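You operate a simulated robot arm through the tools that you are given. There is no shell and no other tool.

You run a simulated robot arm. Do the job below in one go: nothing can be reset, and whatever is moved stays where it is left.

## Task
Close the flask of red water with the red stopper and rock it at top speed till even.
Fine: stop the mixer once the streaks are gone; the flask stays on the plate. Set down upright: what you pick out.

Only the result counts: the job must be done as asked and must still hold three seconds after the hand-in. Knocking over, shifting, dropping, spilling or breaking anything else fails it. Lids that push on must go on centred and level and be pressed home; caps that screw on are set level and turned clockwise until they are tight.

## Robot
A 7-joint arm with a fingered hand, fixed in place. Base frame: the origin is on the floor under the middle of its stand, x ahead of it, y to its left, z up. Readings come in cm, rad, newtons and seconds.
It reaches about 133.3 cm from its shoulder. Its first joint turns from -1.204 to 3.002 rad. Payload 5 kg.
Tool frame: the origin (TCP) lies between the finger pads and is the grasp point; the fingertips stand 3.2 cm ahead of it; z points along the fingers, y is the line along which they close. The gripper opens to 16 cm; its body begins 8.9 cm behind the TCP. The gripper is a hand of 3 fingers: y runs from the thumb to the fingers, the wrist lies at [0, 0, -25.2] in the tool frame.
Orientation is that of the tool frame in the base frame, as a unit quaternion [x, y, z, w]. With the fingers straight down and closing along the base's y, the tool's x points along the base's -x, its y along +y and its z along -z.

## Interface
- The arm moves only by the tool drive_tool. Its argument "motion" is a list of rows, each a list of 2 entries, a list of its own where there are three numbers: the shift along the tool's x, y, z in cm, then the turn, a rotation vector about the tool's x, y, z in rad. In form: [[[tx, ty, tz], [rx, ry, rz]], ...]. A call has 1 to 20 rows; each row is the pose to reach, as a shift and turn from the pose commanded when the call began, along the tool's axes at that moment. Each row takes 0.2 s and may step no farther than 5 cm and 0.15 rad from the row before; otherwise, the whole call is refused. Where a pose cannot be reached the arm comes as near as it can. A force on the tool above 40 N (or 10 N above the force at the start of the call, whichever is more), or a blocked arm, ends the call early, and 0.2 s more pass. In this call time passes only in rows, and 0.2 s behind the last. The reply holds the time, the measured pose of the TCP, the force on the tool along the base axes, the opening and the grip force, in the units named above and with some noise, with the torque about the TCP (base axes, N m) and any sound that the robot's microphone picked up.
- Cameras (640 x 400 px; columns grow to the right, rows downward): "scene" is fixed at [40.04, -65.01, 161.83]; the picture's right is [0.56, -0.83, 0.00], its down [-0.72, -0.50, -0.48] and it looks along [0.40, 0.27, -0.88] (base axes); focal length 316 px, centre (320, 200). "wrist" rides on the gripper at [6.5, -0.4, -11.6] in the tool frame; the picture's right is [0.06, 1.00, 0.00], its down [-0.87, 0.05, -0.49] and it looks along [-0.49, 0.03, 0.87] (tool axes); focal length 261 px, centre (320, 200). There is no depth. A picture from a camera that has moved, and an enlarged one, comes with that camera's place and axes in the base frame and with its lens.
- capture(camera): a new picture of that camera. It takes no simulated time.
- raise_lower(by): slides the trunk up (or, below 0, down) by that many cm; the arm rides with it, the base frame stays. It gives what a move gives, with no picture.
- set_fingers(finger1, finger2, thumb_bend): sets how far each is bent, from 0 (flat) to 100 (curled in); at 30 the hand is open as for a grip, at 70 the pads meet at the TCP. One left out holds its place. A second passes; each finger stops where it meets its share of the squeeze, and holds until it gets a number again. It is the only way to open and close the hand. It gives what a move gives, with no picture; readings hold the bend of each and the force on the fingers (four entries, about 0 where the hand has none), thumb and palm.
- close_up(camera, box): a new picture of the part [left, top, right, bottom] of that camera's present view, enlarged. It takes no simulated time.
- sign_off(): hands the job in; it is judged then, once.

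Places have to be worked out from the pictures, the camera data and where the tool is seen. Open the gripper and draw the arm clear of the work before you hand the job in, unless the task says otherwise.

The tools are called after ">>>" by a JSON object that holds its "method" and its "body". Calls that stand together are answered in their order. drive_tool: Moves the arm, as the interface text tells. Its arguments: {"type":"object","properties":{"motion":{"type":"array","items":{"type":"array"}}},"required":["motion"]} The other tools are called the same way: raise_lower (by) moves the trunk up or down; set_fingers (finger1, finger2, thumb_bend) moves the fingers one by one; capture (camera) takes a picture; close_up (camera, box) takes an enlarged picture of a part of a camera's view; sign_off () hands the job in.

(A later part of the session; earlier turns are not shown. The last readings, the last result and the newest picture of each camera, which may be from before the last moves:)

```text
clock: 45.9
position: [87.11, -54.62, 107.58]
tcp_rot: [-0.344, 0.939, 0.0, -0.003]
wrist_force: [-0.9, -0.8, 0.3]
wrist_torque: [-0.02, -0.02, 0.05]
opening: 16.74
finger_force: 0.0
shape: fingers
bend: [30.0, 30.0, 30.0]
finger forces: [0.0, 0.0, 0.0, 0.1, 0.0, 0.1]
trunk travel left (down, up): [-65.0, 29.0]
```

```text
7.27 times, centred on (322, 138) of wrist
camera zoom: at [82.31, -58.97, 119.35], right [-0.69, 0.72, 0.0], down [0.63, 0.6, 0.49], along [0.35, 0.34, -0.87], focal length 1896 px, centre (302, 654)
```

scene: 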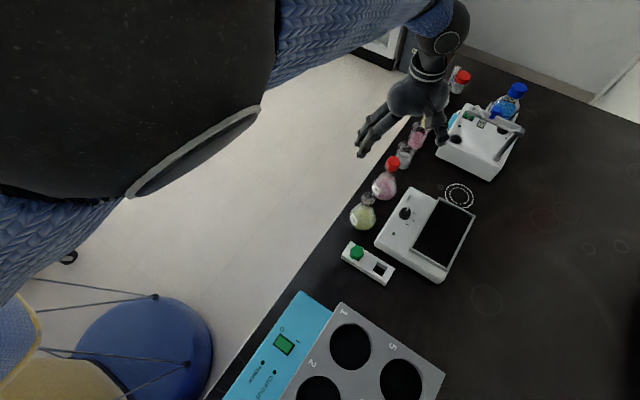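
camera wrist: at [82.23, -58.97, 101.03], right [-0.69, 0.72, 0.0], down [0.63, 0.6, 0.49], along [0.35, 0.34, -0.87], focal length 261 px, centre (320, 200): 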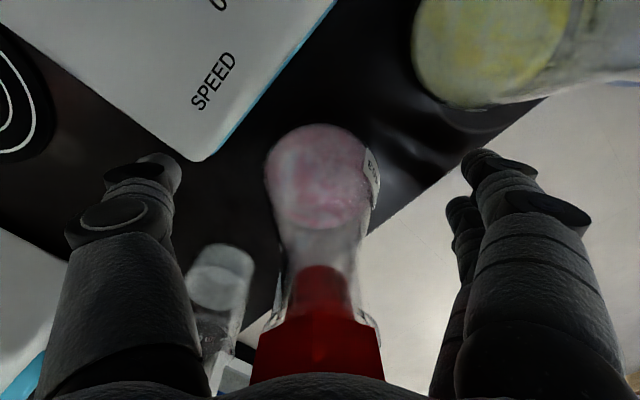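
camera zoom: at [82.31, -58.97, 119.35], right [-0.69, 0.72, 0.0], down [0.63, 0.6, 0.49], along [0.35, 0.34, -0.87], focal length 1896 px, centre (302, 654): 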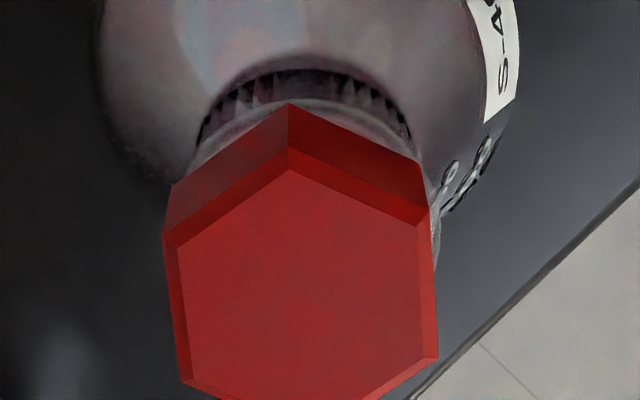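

The stopper is level and centred, with a constant ~3 mm collar gap. It didn't yield between 20 and 39 N, so it is seated. Next I grip the neck just under the rim with the fingertips: partly close the fingers, turn back to the flats, and come down around the head.

>>> {"method": "set_fingers", "body": {"finger1": 55, "finger2": 55, "thumb_bend": 55}}

>>> {"method": "drive_tool", "body": {"motion": [[[-0.15, 0.02, 1], [0, 0, -0.1]], [[-0.3, 0.03, 2.5], [0, 0, -0.2]], [[-0.3, 0.03, 4], [0, 0, -0.2]], [[-0.3, 0.03, 5.5], [0, 0, -0.2]], [[-0.3, 0.03, 6], [0, 0, -0.2]]]}}

>>> {"method": "close_up", "body": {"camera": "wrist", "box": [220, 80, 420, 260]}}

>>> {"method": "close_up", "body": {"camera": "scene", "box": [360, 120, 430, 190]}}

```text
clock: 46.9
position: [87.12, -54.6, 107.55]
tcp_rot: [-0.344, 0.939, 0.0, -0.002]
wrist_force: [-0.2, -0.6, -0.1]
wrist_torque: [-0.03, 0.01, 0.01]
opening: 6.79
finger_force: 0.0
shape: fingers
bend: [55.0, 55.0, 55.0]
finger forces: [0.0, 0.0, 0.1, 0.0, 0.0, 0.0]
trunk travel left (down, up): [-65.0, 29.0]
```

```text
clock: 48.1
position: [87.41, -54.63, 101.77]
tcp_rot: [-0.436, 0.9, 0.001, -0.002]
wrist_force: [0.2, -0.2, -0.5]
wrist_torque: [-0.03, 0.01, 0.0]
opening: 6.79
finger_force: 0.0
shape: fingers
bend: [55.0, 55.0, 55.0]
finger forces: [0.0, 0.0, 0.0, 0.1, 0.0, 0.1]
trunk travel left (down, up): [-65.0, 29.0]
```

```text
2.22 times, centred on (320, 170) of wrist
camera zoom: at [83.64, -59.74, 113.42], right [-0.82, 0.57, 0.0], down [0.5, 0.72, 0.49], along [0.28, 0.4, -0.87], focal length 579 px, centre (320, 267)
```

zoom: 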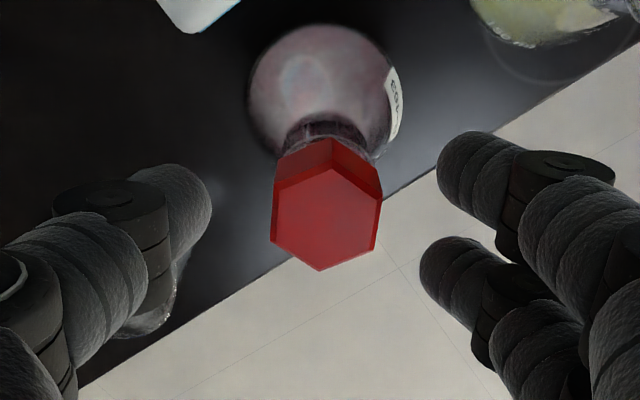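

```text
5.71 times, centred on (395, 155) of scene
camera zoom: at [40.04, -65.01, 161.83], right [0.56, -0.83, 0.0], down [-0.72, -0.5, -0.48], along [0.4, 0.27, -0.88], focal length 1808 px, centre (-109, 457)
```

zoom: 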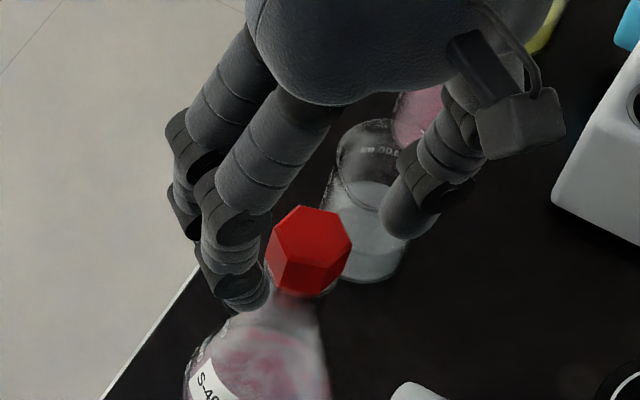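

The head is centred to about 1 mm. I descend so the fingertips come to the neck just under the rim, at TCP z≈97.3.

>>> {"method": "drive_tool", "body": {"motion": [[[0, 0.1, 1], [0, 0, 0]], [[0, 0.14, 2], [0, 0, 0]], [[0, 0.14, 3], [0, 0, 0]], [[0, 0.14, 3.8], [0, 0, 0]], [[0, 0.14, 4.4], [0, 0, 0]], [[0, 0.14, 4.4], [0, 0, 0]]]}}

>>> {"method": "close_up", "body": {"camera": "wrist", "box": [220, 100, 420, 300]}}

>>> {"method": "close_up", "body": {"camera": "scene", "box": [360, 130, 430, 200]}}

```text
clock: 49.5
position: [87.27, -54.39, 97.43]
tcp_rot: [-0.436, 0.9, 0.0, -0.001]
wrist_force: [0.4, -1.1, -0.4]
wrist_torque: [0.0, 0.01, -0.02]
opening: 6.73
finger_force: 0.1
shape: fingers
bend: [55.0, 55.0, 55.0]
finger forces: [0.1, 0.0, 0.0, 0.1, 0.1, 0.0]
trunk travel left (down, up): [-65.0, 29.0]
```

```text
2.00 times, centred on (320, 200) of wrist
camera zoom: at [83.44, -59.6, 109.09], right [-0.82, 0.57, 0.0], down [0.5, 0.72, 0.49], along [0.28, 0.4, -0.87], focal length 521 px, centre (320, 200)
```

zoom: 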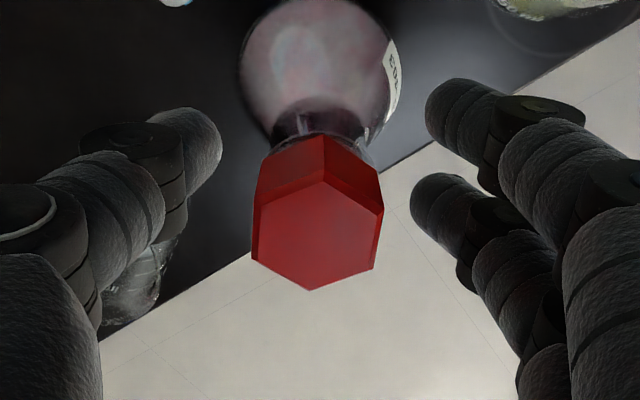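

```text
5.71 times, centred on (395, 165) of scene
camera zoom: at [40.04, -65.01, 161.83], right [0.56, -0.83, 0.0], down [-0.72, -0.5, -0.48], along [0.4, 0.27, -0.88], focal length 1808 px, centre (-109, 400)
```

zoom: 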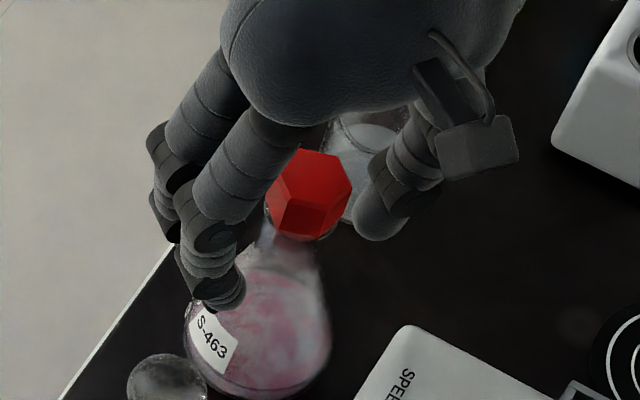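

The fingers are symmetric about the head. To keep the finger links off the stopper and put the tips well under the rim, I go 1.2 cm lower before closing.

>>> {"method": "drive_tool", "body": {"motion": [[[0, 0, 0.4], [0, 0, 0]], [[0, 0, 0.8], [0, 0, 0]], [[0, 0, 1.2], [0, 0, 0]]]}}

>>> {"method": "set_fingers", "body": {"finger1": 63, "finger2": 63, "thumb_bend": 63}}

>>> {"method": "close_up", "body": {"camera": "wrist", "box": [220, 100, 420, 300]}}

>>> {"method": "close_up", "body": {"camera": "scene", "box": [360, 130, 430, 200]}}

```text
clock: 50.3
position: [87.13, -54.42, 96.07]
tcp_rot: [-0.436, 0.9, 0.0, -0.001]
wrist_force: [-0.7, 0.9, -0.1]
wrist_torque: [0.01, -0.01, 0.01]
opening: 6.79
finger_force: 0.0
shape: fingers
bend: [55.0, 55.0, 55.0]
finger forces: [0.0, 0.1, 0.0, 0.0, 0.0, 0.1]
trunk travel left (down, up): [-65.0, 29.0]
```

```text
clock: 51.3
position: [87.22, -54.36, 96.23]
tcp_rot: [-0.436, 0.9, 0.0, -0.002]
wrist_force: [0.8, -0.1, 0.5]
wrist_torque: [-0.04, -0.01, 0.01]
opening: 3.67
finger_force: 0.4
shape: fingers
bend: [63.0, 63.0, 63.0]
finger forces: [0.0, 0.0, 0.0, 0.1, 0.2, 0.0]
trunk travel left (down, up): [-65.0, 29.0]
```

```text
2.00 times, centred on (320, 200) of wrist
camera zoom: at [83.48, -59.59, 107.9], right [-0.82, 0.57, 0.0], down [0.5, 0.72, 0.49], along [0.28, 0.4, -0.87], focal length 521 px, centre (320, 200)
```

zoom: 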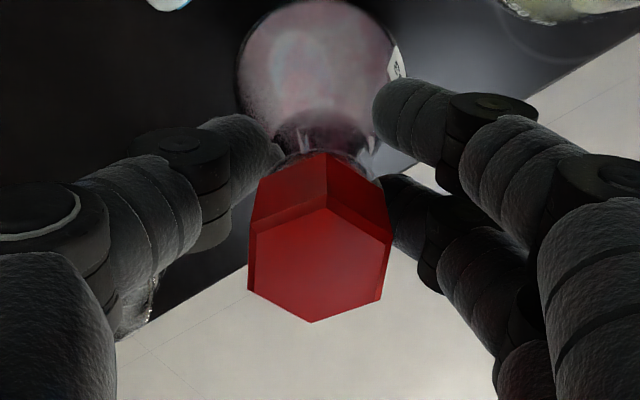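

```text
5.71 times, centred on (395, 165) of scene
camera zoom: at [40.04, -65.01, 161.83], right [0.56, -0.83, 0.0], down [-0.72, -0.5, -0.48], along [0.4, 0.27, -0.88], focal length 1808 px, centre (-109, 400)
```

zoom: 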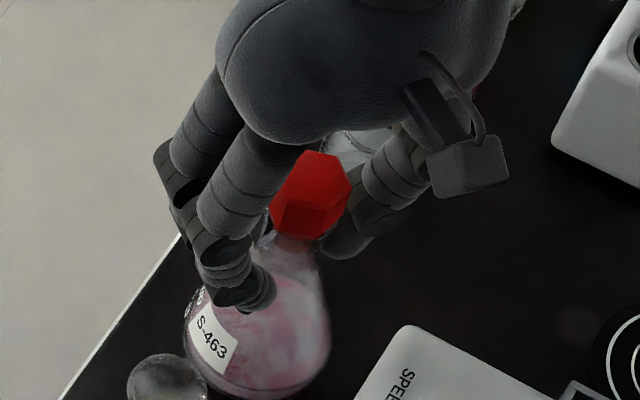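

The tips are about to touch the neck below the head. I close to a full squeeze.

>>> {"method": "set_fingers", "body": {"finger1": 74, "finger2": 74, "thumb_bend": 74}}

>>> {"method": "close_up", "body": {"camera": "wrist", "box": [220, 100, 420, 300]}}

>>> {"method": "close_up", "body": {"camera": "scene", "box": [360, 130, 430, 200]}}

```text
clock: 52.3
position: [87.21, -54.46, 96.25]
tcp_rot: [-0.436, 0.9, 0.0, -0.002]
wrist_force: [0.0, -0.7, -0.6]
wrist_torque: [-0.04, 0.02, 0.02]
opening: 2.59
finger_force: 17.8
shape: fingers
bend: [71.0, 69.0, 68.0]
finger forces: [9.6, 8.6, 0.0, 0.0, 17.7, 0.1]
trunk travel left (down, up): [-65.0, 29.0]
```

```text
2.00 times, centred on (320, 200) of wrist
camera zoom: at [83.49, -59.6, 107.89], right [-0.82, 0.57, 0.0], down [0.5, 0.72, 0.49], along [0.28, 0.4, -0.87], focal length 521 px, centre (320, 200)
```

zoom: 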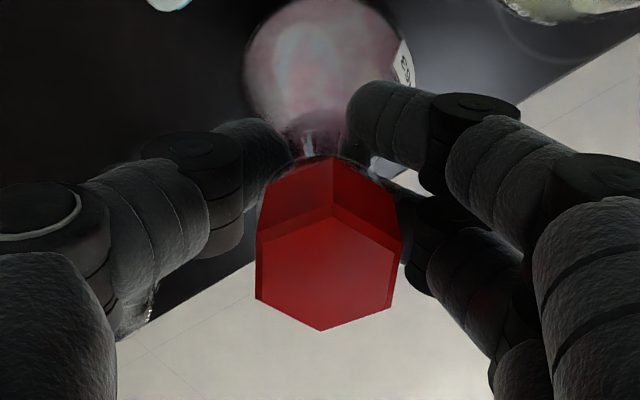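

```text
5.71 times, centred on (395, 165) of scene
camera zoom: at [40.04, -65.01, 161.83], right [0.56, -0.83, 0.0], down [-0.72, -0.5, -0.48], along [0.4, 0.27, -0.88], focal length 1808 px, centre (-109, 400)
```

zoom: 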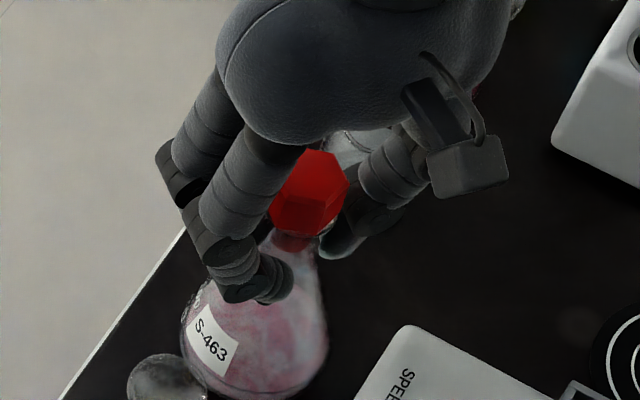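

The grip on the neck is firm (18 N, opening 2.6 cm). I lift slowly by about 3 cm and check that the flask comes up straight.

>>> {"method": "drive_tool", "body": {"motion": [[[0, 0, -0.4], [0, 0, 0]], [[0, 0, -0.9], [0, 0, 0]], [[0, 0, -1.6], [0, 0, 0]], [[0, 0, -2.5], [0, 0, 0]], [[0, 0, -3.5], [0, 0, 0]]]}}

>>> {"method": "capture", "body": {"camera": "scene"}}

>>> {"method": "close_up", "body": {"camera": "wrist", "box": [220, 60, 420, 300]}}

>>> {"method": "close_up", "body": {"camera": "scene", "box": [350, 120, 430, 220]}}

```text
clock: 53.5
position: [87.1, -54.35, 99.6]
tcp_rot: [-0.436, 0.9, 0.0, -0.002]
wrist_force: [-1.4, -0.3, -1.4]
wrist_torque: [-0.01, -0.03, 0.01]
opening: 2.58
finger_force: 18.1
shape: fingers
bend: [71.0, 69.0, 68.0]
finger forces: [9.7, 8.6, 0.0, 0.0, 17.8, 0.0]
trunk travel left (down, up): [-65.0, 29.0]
```

```text
taken
```

scene: 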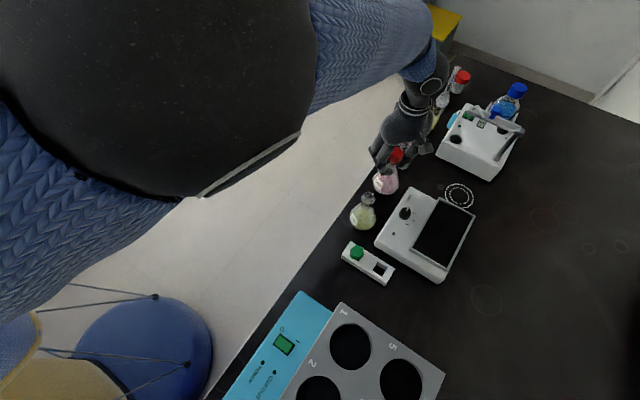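

```text
1.67 times, centred on (320, 180) of wrist
camera zoom: at [83.45, -59.65, 111.32], right [-0.82, 0.57, 0.0], down [0.5, 0.72, 0.49], along [0.28, 0.4, -0.87], focal length 434 px, centre (320, 233)
```

zoom: 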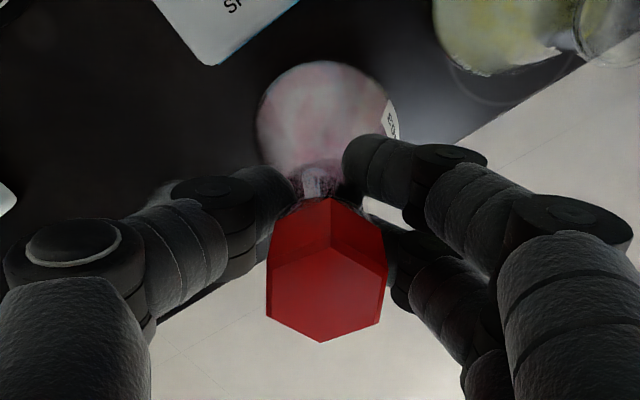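

```text
4.00 times, centred on (390, 170) of scene
camera zoom: at [40.04, -65.01, 161.83], right [0.56, -0.83, 0.0], down [-0.72, -0.5, -0.48], along [0.4, 0.27, -0.88], focal length 1266 px, centre (40, 320)
```

zoom: 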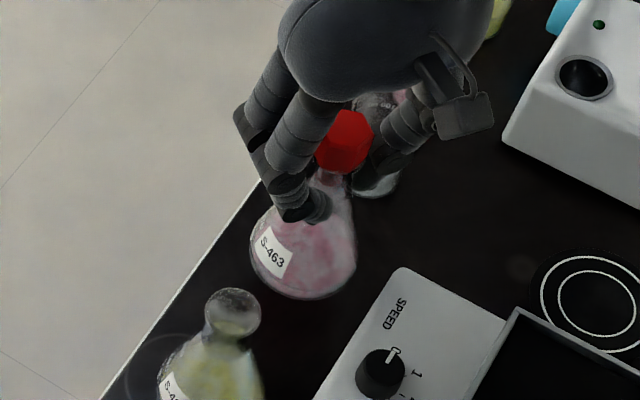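

The flask lifts straight and hangs level in the grip, with its axis about (0.08, 0.38) from the TCP. I raise it another 8 cm and carry it over the tray centre (81.2, -72.65).

>>> {"method": "drive_tool", "body": {"motion": [[[0, 0, -2], [0, 0, 0]], [[0, 0, -4.5], [0, 0, 0]], [[0, 0, -7], [0, 0, 0]], [[1, -0.4, -8], [0, 0, 0]], [[3.5, -1.3, -8], [0, 0, 0]], [[6.2, -2.3, -8], [0, 0, 0]], [[8.9, -3.3, -8], [0, 0, 0]], [[11.6, -4.35, -8], [0, 0, 0]], [[14.3, -5.4, -8], [0, 0, 0]], [[16.6, -6.2, -8], [0, 0, 0]], [[18, -6.75, -8], [0, 0, 0]], [[18.37, -6.89, -8], [0, 0, 0]], [[18.37, -6.89, -8], [0, 0, 0]]]}}

>>> {"method": "capture", "body": {"camera": "wrist"}}

>>> {"method": "capture", "body": {"camera": "scene"}}

```text
clock: 56.3
position: [81.2, -73.23, 107.58]
tcp_rot: [-0.436, 0.9, 0.0, -0.002]
wrist_force: [-0.5, -0.1, -0.7]
wrist_torque: [0.02, 0.03, -0.03]
opening: 2.6
finger_force: 18.3
shape: fingers
bend: [71.0, 70.0, 68.0]
finger forces: [10.3, 9.1, 0.0, 0.1, 17.6, 0.1]
trunk travel left (down, up): [-65.0, 29.0]
```

```text
taken
camera wrist: at [77.37, -78.42, 119.21], right [-0.82, 0.57, 0.0], down [0.5, 0.72, 0.49], along [0.28, 0.4, -0.87], focal length 261 px, centre (320, 200)
```

wrist: 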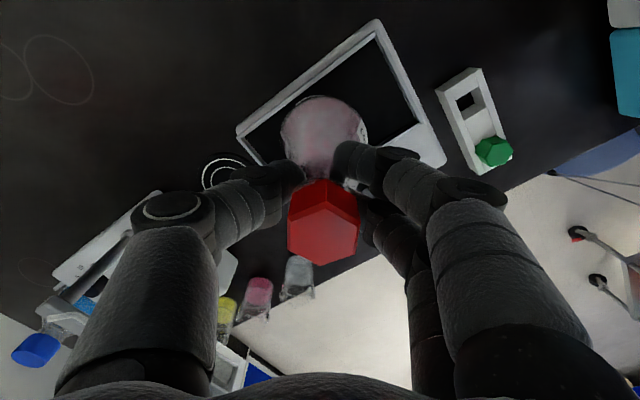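

```text
taken
```

scene: 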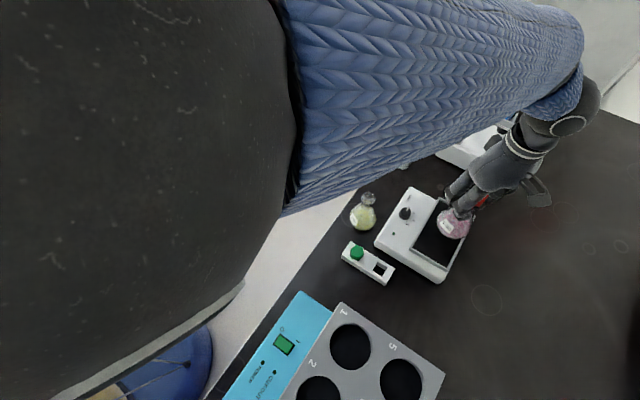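

>>> {"method": "close_up", "body": {"camera": "wrist", "box": [220, 0, 460, 220]}}

>>> {"method": "close_up", "body": {"camera": "scene", "box": [370, 170, 500, 290]}}

```text
1.82 times, centred on (340, 110) of wrist
camera zoom: at [77.37, -78.42, 119.21], right [-0.82, 0.57, 0.0], down [0.5, 0.72, 0.49], along [0.28, 0.4, -0.87], focal length 474 px, centre (284, 364)
```

zoom: 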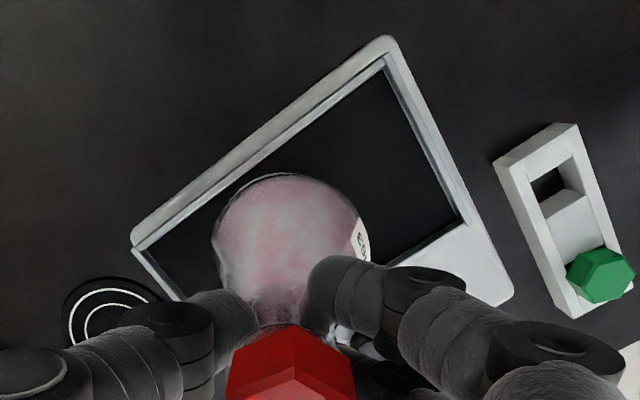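

```text
3.33 times, centred on (435, 230) of scene
camera zoom: at [40.04, -65.01, 161.83], right [0.56, -0.83, 0.0], down [-0.72, -0.5, -0.48], along [0.4, 0.27, -0.88], focal length 1055 px, centre (-63, 100)
```

zoom: 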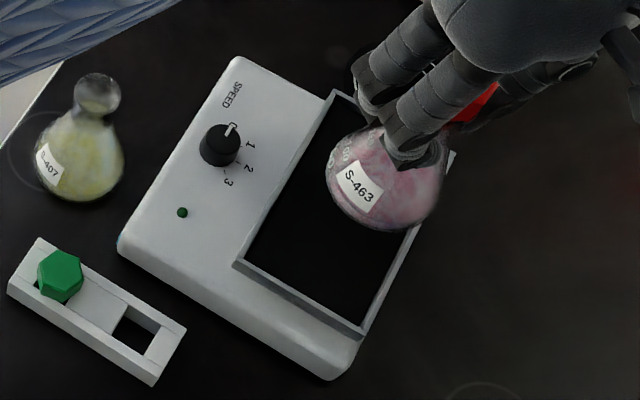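

I zoom in on the tray corners to fix its exact centre and floor relative to the flask.

>>> {"method": "close_up", "body": {"camera": "wrist", "box": [340, 10, 440, 100]}}

>>> {"method": "close_up", "body": {"camera": "wrist", "box": [220, 80, 330, 190]}}

>>> {"method": "close_up", "body": {"camera": "wrist", "box": [360, 80, 470, 190]}}

```text
4.44 times, centred on (390, 55) of wrist
camera zoom: at [77.37, -78.42, 119.21], right [-0.82, 0.57, 0.0], down [0.5, 0.72, 0.49], along [0.28, 0.4, -0.87], focal length 1158 px, centre (9, 844)
```

zoom: 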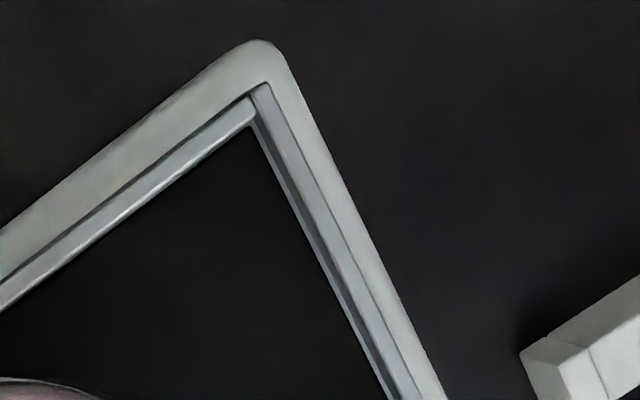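

```text
3.64 times, centred on (275, 135) of wrist
camera zoom: at [77.37, -78.42, 119.21], right [-0.82, 0.57, 0.0], down [0.5, 0.72, 0.49], along [0.28, 0.4, -0.87], focal length 948 px, centre (484, 436)
```

zoom: 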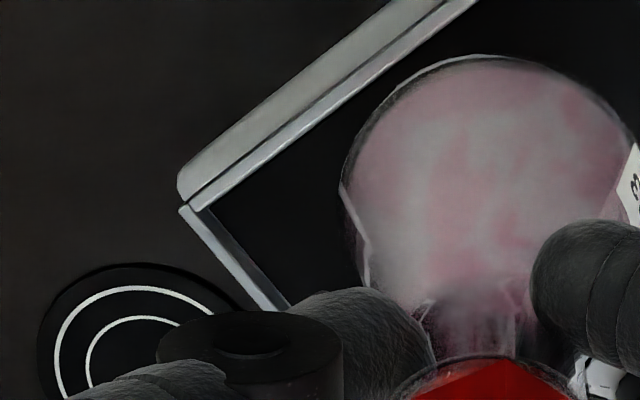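

```text
3.64 times, centred on (415, 135) of wrist
camera zoom: at [77.37, -78.42, 119.21], right [-0.82, 0.57, 0.0], down [0.5, 0.72, 0.49], along [0.28, 0.4, -0.87], focal length 948 px, centre (-26, 436)
```

zoom: 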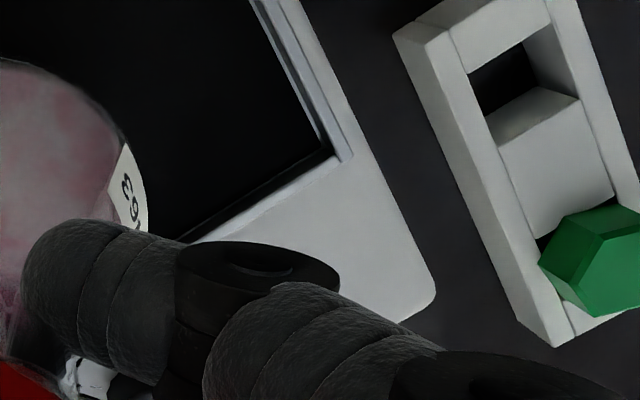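

Wrist and scene measurements agree: the flask base needs to move about (-0.2, +0.9) cm to be at the tray's centre, and it hangs upright as it stood on the bench. I shift and lower it to just above the tray rim, then re-measure.

>>> {"method": "drive_tool", "body": {"motion": [[[-0.3, 0.36, 0], [0, 0, 0]], [[-0.58, 0.715, 0.5], [0, 0, 0]], [[-0.58, 0.715, 1.5], [0, 0, 0]], [[-0.58, 0.715, 2.5], [0, 0, 0]], [[-0.58, 0.715, 3.2], [0, 0, 0]], [[-0.58, 0.715, 3.2], [0, 0, 0]]]}}

>>> {"method": "close_up", "body": {"camera": "wrist", "box": [200, 0, 460, 220]}}

>>> {"method": "close_up", "body": {"camera": "scene", "box": [390, 180, 490, 280]}}

```text
clock: 57.7
position: [80.84, -72.15, 104.41]
tcp_rot: [-0.436, 0.9, 0.0, -0.001]
wrist_force: [-0.2, -1.1, -1.3]
wrist_torque: [-0.01, 0.01, 0.0]
opening: 2.58
finger_force: 18.2
shape: fingers
bend: [71.0, 70.0, 68.0]
finger forces: [10.2, 9.1, 0.1, 0.0, 17.5, 0.0]
trunk travel left (down, up): [-65.0, 29.0]
```

```text
1.82 times, centred on (330, 110) of wrist
camera zoom: at [77.18, -77.38, 116.18], right [-0.82, 0.57, 0.0], down [0.5, 0.72, 0.49], along [0.28, 0.4, -0.87], focal length 474 px, centre (302, 364)
```

zoom: 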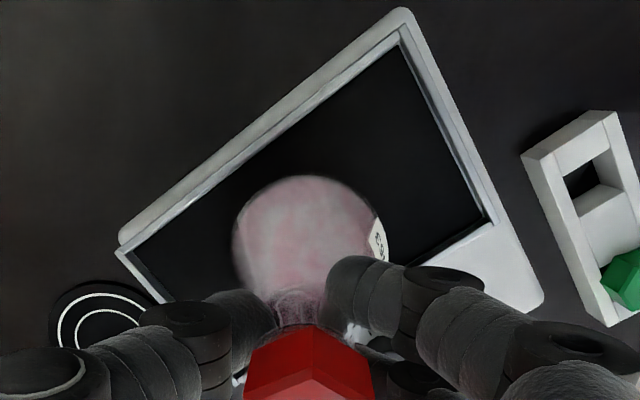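

```text
4.00 times, centred on (440, 230) of scene
camera zoom: at [40.04, -65.01, 161.83], right [0.56, -0.83, 0.0], down [-0.72, -0.5, -0.48], along [0.4, 0.27, -0.88], focal length 1266 px, centre (-160, 80)
```

zoom: 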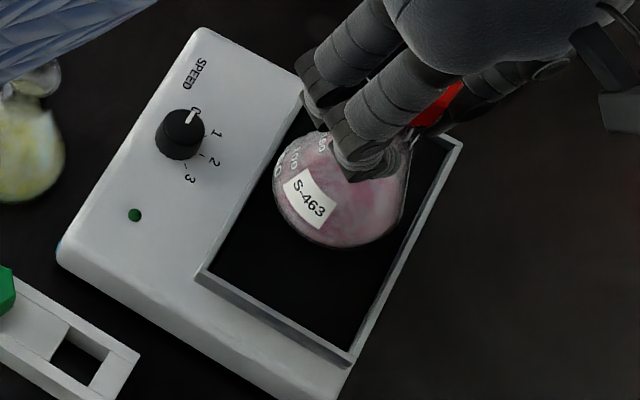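

I take a sharper look to measure the flask's base circle against the tray edges from both cameras.

>>> {"method": "close_up", "body": {"camera": "scene", "box": [404, 200, 460, 256]}}

>>> {"method": "close_up", "body": {"camera": "wrist", "box": [290, 80, 420, 180]}}

```text
7.14 times, centred on (432, 228) of scene
camera zoom: at [40.04, -65.01, 161.83], right [0.56, -0.83, 0.0], down [-0.72, -0.5, -0.48], along [0.4, 0.27, -0.88], focal length 2260 px, centre (-480, 0)
```

zoom: 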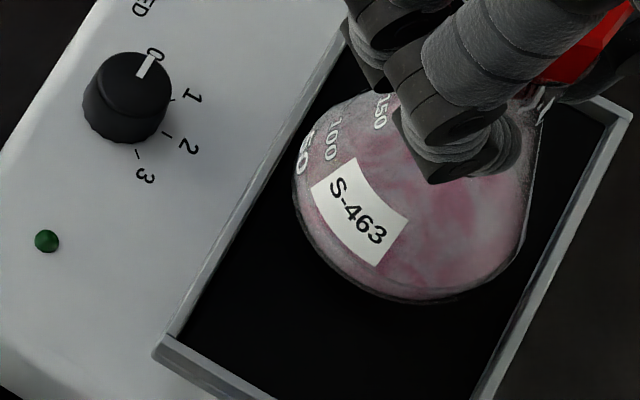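

```text
4.00 times, centred on (355, 130) of wrist
camera zoom: at [77.18, -77.38, 116.18], right [-0.82, 0.57, 0.0], down [0.5, 0.72, 0.49], along [0.28, 0.4, -0.87], focal length 1043 px, centre (180, 480)
```

zoom: 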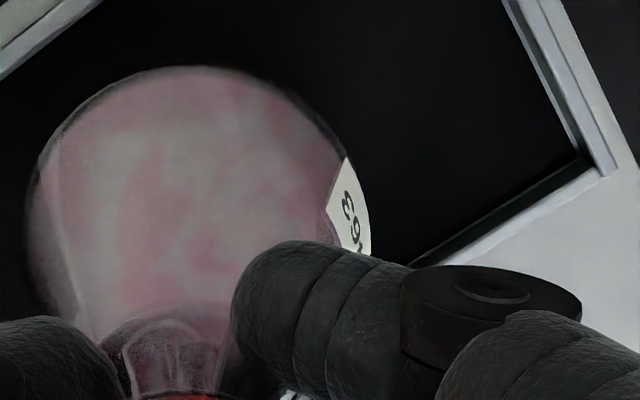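

Both cameras agree that the flask (radius about 3.75 cm) needs to shift (+0.08, -0.57) to be central. I apply that and lower onto the tray, slowing near contact.

>>> {"method": "drive_tool", "body": {"motion": [[[0.2, -0.2, 0], [0, 0, 0]], [[0.4, -0.42, 0.3], [0, 0, 0]], [[0.4, -0.42, 0.9], [0, 0, 0]], [[0.4, -0.42, 1.5], [0, 0, 0]], [[0.4, -0.42, 1.9], [0, 0, 0]], [[0.4, -0.42, 2.2], [0, 0, 0]], [[0.4, -0.42, 2.4], [0, 0, 0]]]}}

>>> {"method": "close_up", "body": {"camera": "scene", "box": [400, 195, 480, 275]}}

>>> {"method": "close_up", "body": {"camera": "wrist", "box": [220, 0, 460, 200]}}

```text
clock: 59.1
position: [81.28, -72.78, 103.11]
tcp_rot: [-0.437, 0.9, -0.005, 0.002]
wrist_force: [-4.0, 0.2, 29.9]
wrist_torque: [0.26, 0.55, 0.04]
opening: 2.66
finger_force: 30.6
shape: fingers
bend: [72.0, 71.0, 68.0]
finger forces: [22.3, 18.0, 0.0, 0.0, 20.5, 0.1]
trunk travel left (down, up): [-65.0, 29.0]
stopped in row 7: the force on the tool passed its limit at 42 N (the readings are from after the stop); the commanded pose is now the measured one
```

```text
5.00 times, centred on (440, 235) of scene
camera zoom: at [40.04, -65.01, 161.83], right [0.56, -0.83, 0.0], down [-0.72, -0.5, -0.48], along [0.4, 0.27, -0.88], focal length 1582 px, centre (-280, 25)
```

zoom: 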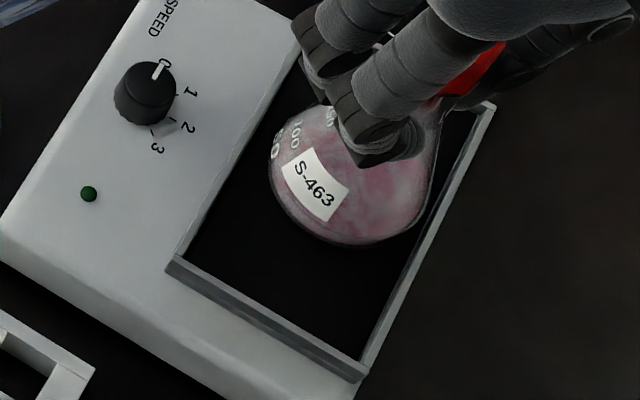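

```text
2.00 times, centred on (340, 100) of wrist
camera zoom: at [77.45, -77.88, 114.69], right [-0.82, 0.57, -0.01], down [0.49, 0.72, 0.49], along [0.29, 0.4, -0.87], focal length 521 px, centre (280, 400)
```

zoom: 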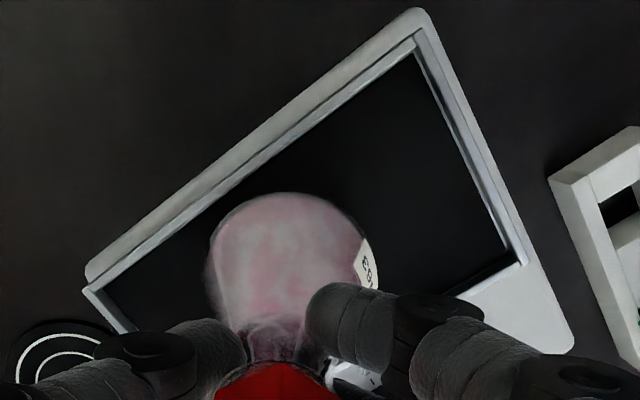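

The flask has landed: 30 N, with the centre of pressure within 0.6 cm of its axis, so it sits flat on the tray floor, which is a bit higher than estimated. I ease up about 0.35 cm to remove the load and check its position before releasing.

>>> {"method": "drive_tool", "body": {"motion": [[[0, 0, -0.2], [0, 0, 0]], [[0, 0, -0.35], [0, 0, 0]], [[0, 0, -0.35], [0, 0, 0]]]}}

>>> {"method": "close_up", "body": {"camera": "scene", "box": [400, 195, 480, 275]}}

>>> {"method": "close_up", "body": {"camera": "wrist", "box": [200, 60, 460, 300]}}

```text
clock: 60.0
position: [81.1, -72.69, 103.08]
tcp_rot: [-0.436, 0.9, -0.002, 0.0]
wrist_force: [-1.7, -0.8, 13.2]
wrist_torque: [0.11, 0.13, 0.02]
opening: 2.6
finger_force: 23.4
shape: fingers
bend: [72.0, 71.0, 68.0]
finger forces: [14.3, 14.4, 0.1, 0.0, 18.5, 0.0]
trunk travel left (down, up): [-65.0, 29.0]
```

```text
5.00 times, centred on (440, 235) of scene
camera zoom: at [40.04, -65.01, 161.83], right [0.56, -0.83, 0.0], down [-0.72, -0.5, -0.48], along [0.4, 0.27, -0.88], focal length 1582 px, centre (-280, 25)
```

zoom: 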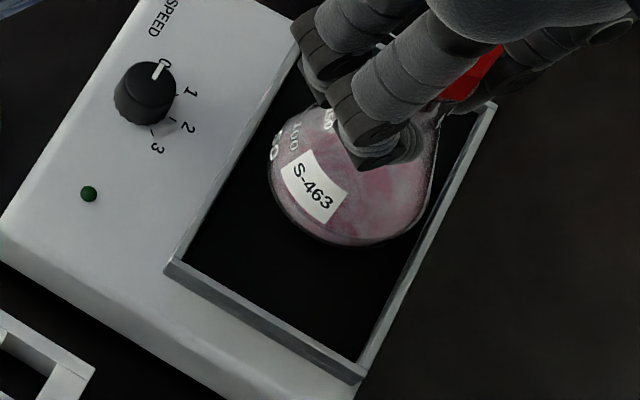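

```text
1.67 times, centred on (330, 180) of wrist
camera zoom: at [77.33, -77.92, 114.73], right [-0.82, 0.57, 0.0], down [0.5, 0.72, 0.49], along [0.28, 0.4, -0.87], focal length 434 px, centre (303, 233)
```

zoom: 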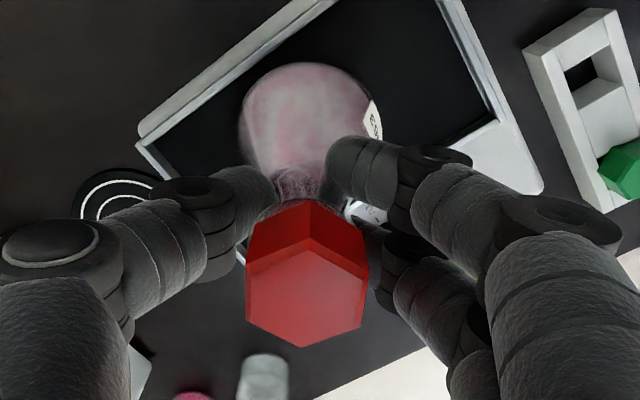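

The load is down to 13 N. I zoom in on the gap between the flask and the tray's side walls before letting go.

>>> {"method": "close_up", "body": {"camera": "scene", "box": [440, 215, 475, 255]}}

>>> {"method": "close_up", "body": {"camera": "scene", "box": [420, 200, 465, 250]}}

>>> {"method": "close_up", "body": {"camera": "wrist", "box": [260, 60, 400, 160]}}

```text
10.00 times, centred on (458, 235) of scene
camera zoom: at [40.04, -65.01, 161.83], right [0.56, -0.83, 0.0], down [-0.72, -0.5, -0.48], along [0.4, 0.27, -0.88], focal length 3164 px, centre (-1055, -150)
```

zoom: 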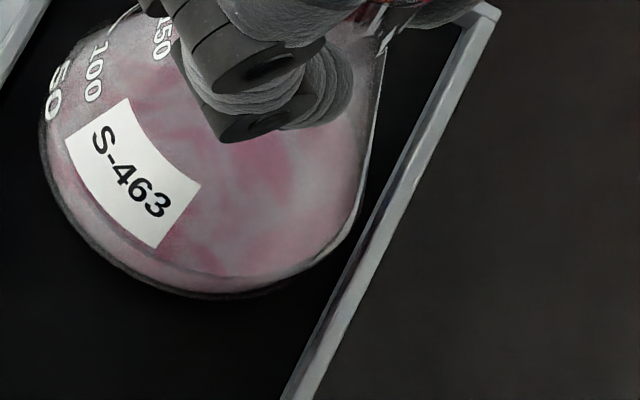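

```text
8.00 times, centred on (442, 225) of scene
camera zoom: at [40.04, -65.01, 161.83], right [0.56, -0.83, 0.0], down [-0.72, -0.5, -0.48], along [0.4, 0.27, -0.88], focal length 2531 px, centre (-660, 0)
```

zoom: 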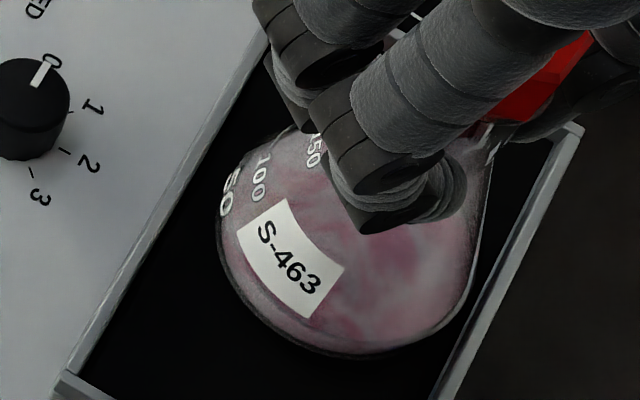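

```text
4.00 times, centred on (330, 110) of wrist
camera zoom: at [77.33, -77.92, 114.73], right [-0.82, 0.57, 0.0], down [0.5, 0.72, 0.49], along [0.28, 0.4, -0.87], focal length 1043 px, centre (280, 560)
```

zoom: 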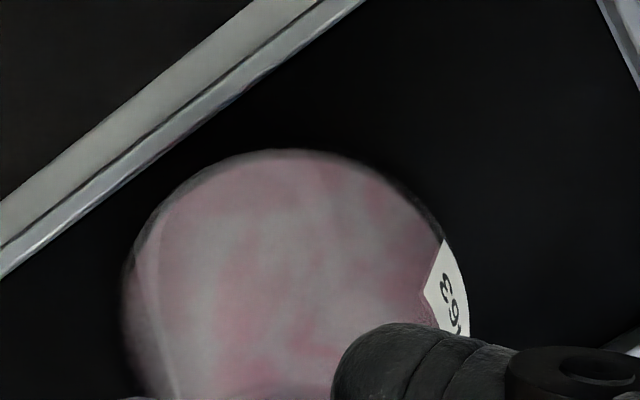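

The flask sits inside the tray with about 0.6 cm to each long wall and is nearly centred. I ease the last load, open the fingers moderately and watch that it stays put.

>>> {"method": "drive_tool", "body": {"motion": [[[0, 0, -0.1], [0, 0, 0]], [[0, 0, -0.15], [0, 0, 0]]]}}

>>> {"method": "set_fingers", "body": {"finger1": 56, "finger2": 56, "thumb_bend": 56}}

>>> {"method": "close_up", "body": {"camera": "scene", "box": [400, 185, 490, 275]}}

>>> {"method": "close_up", "body": {"camera": "wrist", "box": [200, 60, 460, 300]}}

```text
clock: 60.5
position: [81.28, -72.64, 103.17]
tcp_rot: [-0.436, 0.9, -0.002, 0.0]
wrist_force: [-2.2, -0.1, 6.5]
wrist_torque: [-0.01, 0.14, -0.01]
opening: 2.63
finger_force: 21.5
shape: fingers
bend: [72.0, 71.0, 68.0]
finger forces: [13.6, 11.8, 0.1, 0.0, 17.4, 0.1]
trunk travel left (down, up): [-65.0, 29.0]
```

```text
clock: 61.5
position: [81.35, -72.7, 103.14]
tcp_rot: [-0.437, 0.9, -0.002, -0.001]
wrist_force: [0.7, -0.5, 0.9]
wrist_torque: [-0.02, -0.02, 0.01]
opening: 6.25
finger_force: 0.0
shape: fingers
bend: [56.0, 56.0, 56.0]
finger forces: [0.0, 0.0, 0.1, 0.0, 0.0, 0.0]
trunk travel left (down, up): [-65.0, 29.0]
```

```text
4.44 times, centred on (445, 230) of scene
camera zoom: at [40.04, -65.01, 161.83], right [0.56, -0.83, 0.0], down [-0.72, -0.5, -0.48], along [0.4, 0.27, -0.88], focal length 1406 px, centre (-236, 67)
```

zoom: 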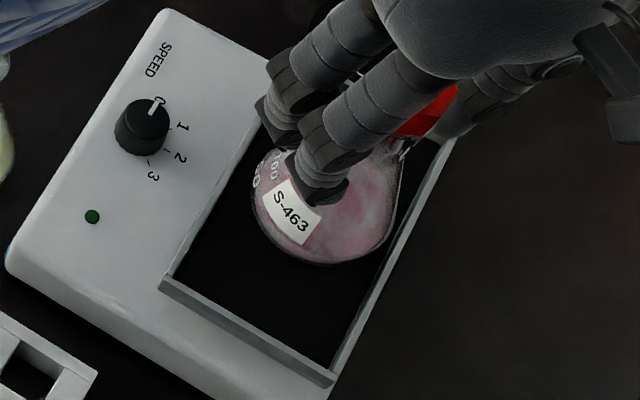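

```text
1.67 times, centred on (330, 180) of wrist
camera zoom: at [77.52, -77.94, 114.77], right [-0.82, 0.57, 0.0], down [0.5, 0.72, 0.49], along [0.28, 0.4, -0.87], focal length 434 px, centre (303, 233)
```

zoom: 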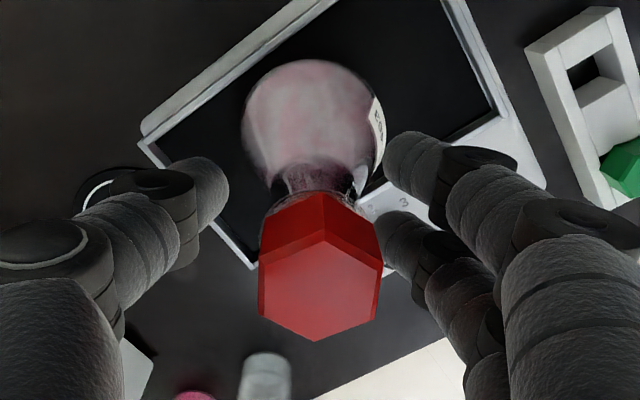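

The flask stands on its own on the tray. I raise the hand straight up, clear of the stopper.

>>> {"method": "drive_tool", "body": {"motion": [[[0, 0, -1], [0, 0, 0]], [[0, 0, -2.5], [0, 0, 0]], [[0, 0, -4.5], [0, 0, 0]], [[0, 0, -7], [0, 0, 0]], [[0, 0, -10], [0, 0, 0]], [[0, 0, -13], [0, 0, 0]], [[0, 0, -15], [0, 0, 0]]]}}

>>> {"method": "capture", "body": {"camera": "wrist"}}

>>> {"method": "close_up", "body": {"camera": "scene", "box": [370, 170, 490, 290]}}

```text
clock: 63.1
position: [81.19, -72.84, 118.12]
tcp_rot: [-0.436, 0.9, -0.002, 0.0]
wrist_force: [1.5, -0.1, 0.6]
wrist_torque: [-0.01, -0.01, -0.01]
opening: 6.24
finger_force: 0.1
shape: fingers
bend: [56.0, 56.0, 56.0]
finger forces: [0.0, 0.0, 0.1, 0.1, 0.0, 0.1]
trunk travel left (down, up): [-65.0, 29.0]
```

```text
taken
camera wrist: at [77.48, -78.01, 129.71], right [-0.82, 0.57, 0.0], down [0.5, 0.72, 0.49], along [0.28, 0.4, -0.87], focal length 261 px, centre (320, 200)
```

wrist: 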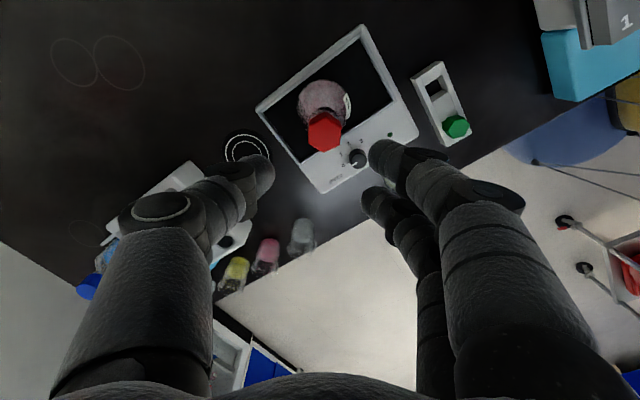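

```text
3.33 times, centred on (430, 230) of scene
camera zoom: at [40.04, -65.01, 161.83], right [0.56, -0.83, 0.0], down [-0.72, -0.5, -0.48], along [0.4, 0.27, -0.88], focal length 1055 px, centre (-47, 100)
```

zoom: 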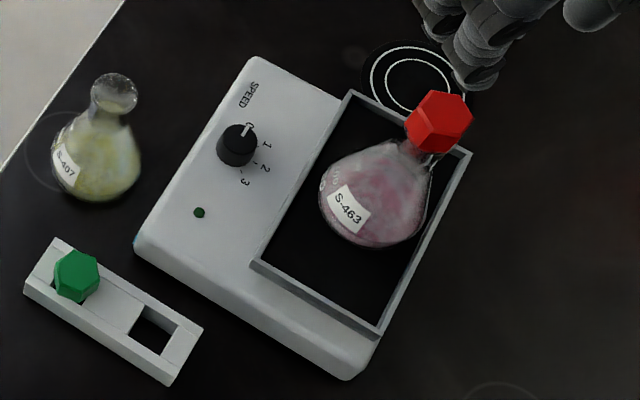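

The flask stands upright on the tray with its red stopper. Turning from 0 to 3 is about 145° clockwise seen from above. To keep the thumb, fingers and camera away from the flask I'll work with the finger axis along x, so I move over the knob (about (81.7, -63.0)) and yaw the hand by +1.8 rad at a safe height.

>>> {"method": "drive_tool", "body": {"motion": [[[-0.7, 0.5, 0], [0, 0, 0.14]], [[-1.4, 1.0, 0], [0, 0, 0.28]], [[-2.1, 1.5, 0], [0, 0, 0.42]], [[-2.8, 2.0, 0], [0, 0, 0.56]], [[-3.5, 2.5, 0], [0, 0, 0.7]], [[-4.2, 3.0, 0], [0, 0, 0.84]], [[-4.9, 3.5, 0], [0, 0, 0.98]], [[-5.6, 4.0, 0], [0, 0, 1.12]], [[-6.3, 4.5, 0], [0, 0, 1.26]], [[-7.0, 5.0, 0], [0, 0, 1.4]], [[-7.6, 5.4, 0], [0, 0, 1.54]], [[-8.0, 5.68, 0], [0, 0, 1.68]], [[-8.0, 5.68, 0], [0, 0, 1.8]], [[-8.0, 5.68, 0], [0, 0, 1.8]]]}}

>>> {"method": "capture", "body": {"camera": "wrist"}}

>>> {"method": "capture", "body": {"camera": "scene"}}

```text
clock: 66.2
position: [81.72, -62.95, 117.93]
tcp_rot: [0.434, 0.901, -0.001, 0.001]
wrist_force: [-0.4, 0.0, 0.5]
wrist_torque: [0.0, -0.02, 0.03]
opening: 6.25
finger_force: 0.1
shape: fingers
bend: [56.0, 56.0, 56.0]
finger forces: [0.1, 0.0, 0.0, 0.1, 0.0, 0.0]
trunk travel left (down, up): [-65.0, 29.0]
```

```text
taken
camera wrist: at [77.27, -57.93, 129.55], right [0.74, 0.67, 0.0], down [0.58, -0.65, 0.49], along [0.33, -0.37, -0.87], focal length 261 px, centre (320, 200)
```

wrist: 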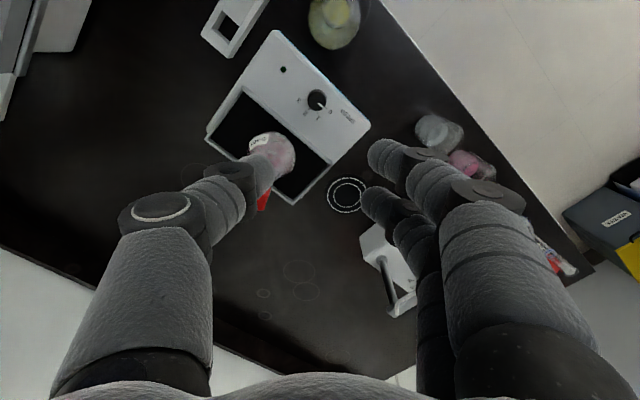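

```text
taken
```

scene: 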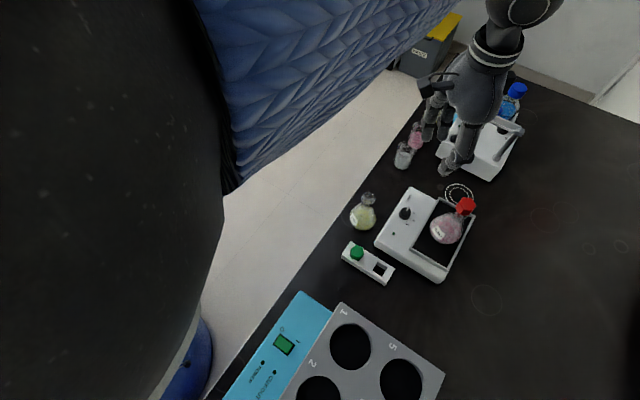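

The knob is visible just ahead. I zoom in for its exact centre, pointer and ticks.

>>> {"method": "close_up", "body": {"camera": "wrist", "box": [285, 70, 355, 130]}}

>>> {"method": "close_up", "body": {"camera": "scene", "box": [390, 195, 425, 225]}}

```text
6.67 times, centred on (320, 100) of wrist
camera zoom: at [77.27, -57.93, 129.55], right [0.74, 0.67, 0.0], down [0.58, -0.65, 0.49], along [0.33, -0.37, -0.87], focal length 1738 px, centre (320, 867)
```

zoom: 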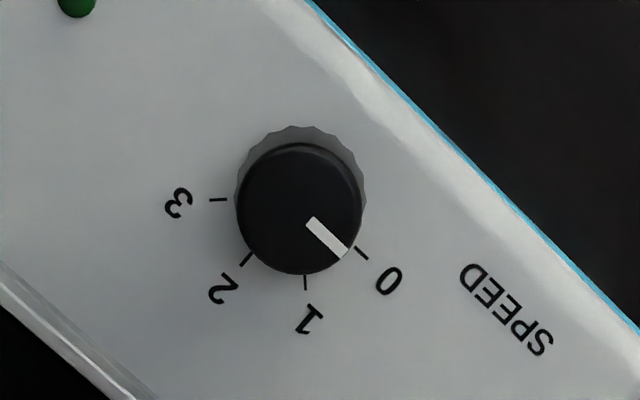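

```text
13.33 times, centred on (408, 210) of scene
camera zoom: at [40.04, -65.01, 161.83], right [0.56, -0.83, 0.0], down [-0.72, -0.5, -0.48], along [0.4, 0.27, -0.88], focal length 4219 px, centre (-847, 67)
```

zoom: 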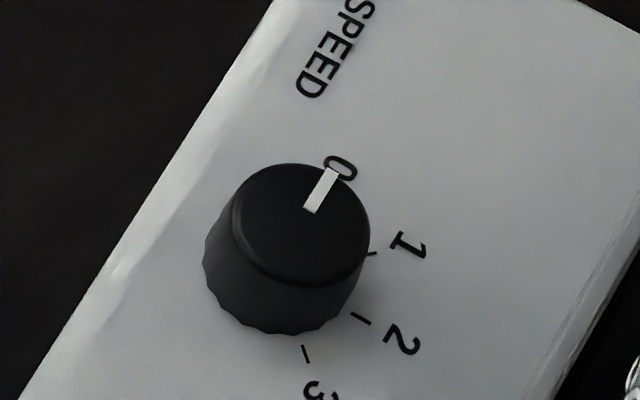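

The knob is clear: top centre at tool (0.75, -0.46), about 2.6 cm across, panel at z≈90, top at about 91.5. Ticks are spaced ~44°, so 0→3 is about 131° (2.29 rad) clockwise. I centre so the knob will sit between the fingers and descend to z≈97 first.

>>> {"method": "drive_tool", "body": {"motion": [[[0.5, -0.3, 2], [0, 0, 0]], [[1.0, -0.6, 5], [0, 0, 0]], [[1.05, -0.6, 8], [0, 0, 0]], [[1.05, -0.6, 11], [0, 0, 0]], [[1.05, -0.6, 14], [0, 0, 0]], [[1.05, -0.6, 17], [0, 0, 0]], [[1.05, -0.6, 19], [0, 0, 0]], [[1.05, -0.6, 20.5], [0, 0, 0]], [[1.05, -0.6, 20.5], [0, 0, 0]]]}}

>>> {"method": "close_up", "body": {"camera": "wrist", "box": [200, 60, 440, 260]}}

>>> {"method": "close_up", "body": {"camera": "scene", "box": [370, 160, 490, 260]}}

```text
clock: 68.2
position: [80.53, -62.51, 97.57]
tcp_rot: [0.434, 0.901, 0.0, 0.002]
wrist_force: [-0.2, -0.6, 0.3]
wrist_torque: [-0.06, -0.01, -0.01]
opening: 6.25
finger_force: 0.0
shape: fingers
bend: [56.0, 56.0, 56.0]
finger forces: [0.1, 0.0, 0.0, 0.0, 0.1, 0.0]
trunk travel left (down, up): [-65.0, 29.0]
```

```text
2.00 times, centred on (320, 160) of wrist
camera zoom: at [76.07, -57.44, 109.19], right [0.74, 0.67, 0.0], down [0.58, -0.64, 0.49], along [0.33, -0.37, -0.87], focal length 521 px, centre (320, 280)
```

zoom: 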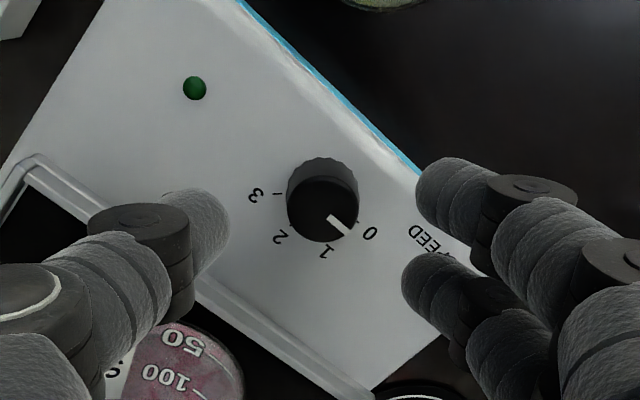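

```text
4.00 times, centred on (430, 210) of scene
camera zoom: at [40.04, -65.01, 161.83], right [0.56, -0.83, 0.0], down [-0.72, -0.5, -0.48], along [0.4, 0.27, -0.88], focal length 1266 px, centre (-120, 160)
```

zoom: 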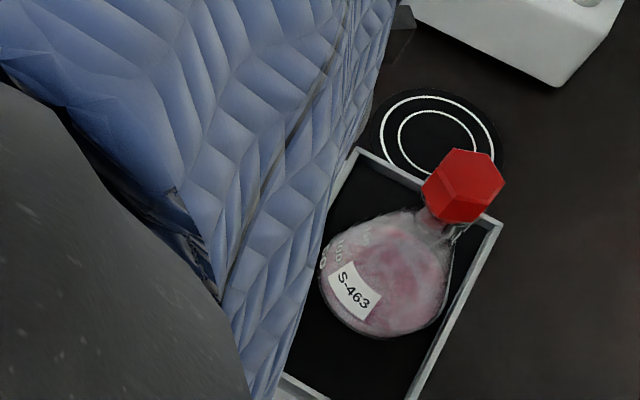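

The knob is at tool (-0.55, 0.1) and everything clears. I nudge it into place and descend to TCP z≈94, slowing at the end.

>>> {"method": "drive_tool", "body": {"motion": [[[-0.2, -0.05, 0.8], [0, 0, 0]], [[-0.25, -0.05, 1.6], [0, 0, 0]], [[-0.25, -0.05, 2.4], [0, 0, 0]], [[-0.25, -0.05, 3.0], [0, 0, 0]], [[-0.25, -0.05, 3.4], [0, 0, 0]], [[-0.25, -0.05, 3.4], [0, 0, 0]]]}}

>>> {"method": "close_up", "body": {"camera": "wrist", "box": [200, 80, 440, 280]}}

```text
clock: 69.5
position: [80.79, -62.81, 94.12]
tcp_rot: [0.434, 0.901, -0.001, 0.002]
wrist_force: [0.6, 1.4, -0.9]
wrist_torque: [-0.02, 0.0, 0.02]
opening: 6.25
finger_force: 0.0
shape: fingers
bend: [56.0, 56.0, 56.0]
finger forces: [0.0, 0.0, 0.1, 0.0, 0.0, 0.0]
trunk travel left (down, up): [-65.0, 29.0]
```

```text
2.00 times, centred on (320, 180) of wrist
camera zoom: at [76.39, -57.74, 105.7], right [0.74, 0.67, 0.0], down [0.58, -0.64, 0.49], along [0.33, -0.37, -0.87], focal length 521 px, centre (320, 240)
```

zoom: 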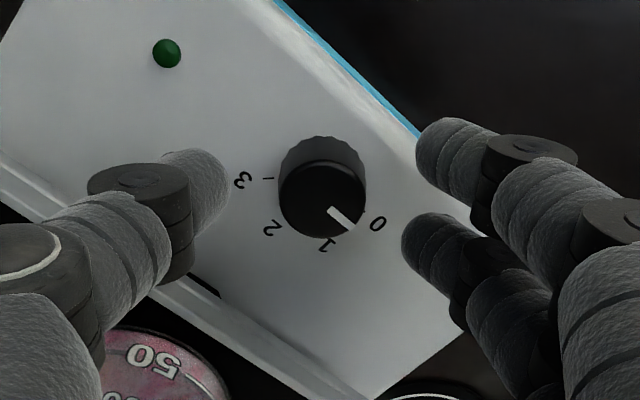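

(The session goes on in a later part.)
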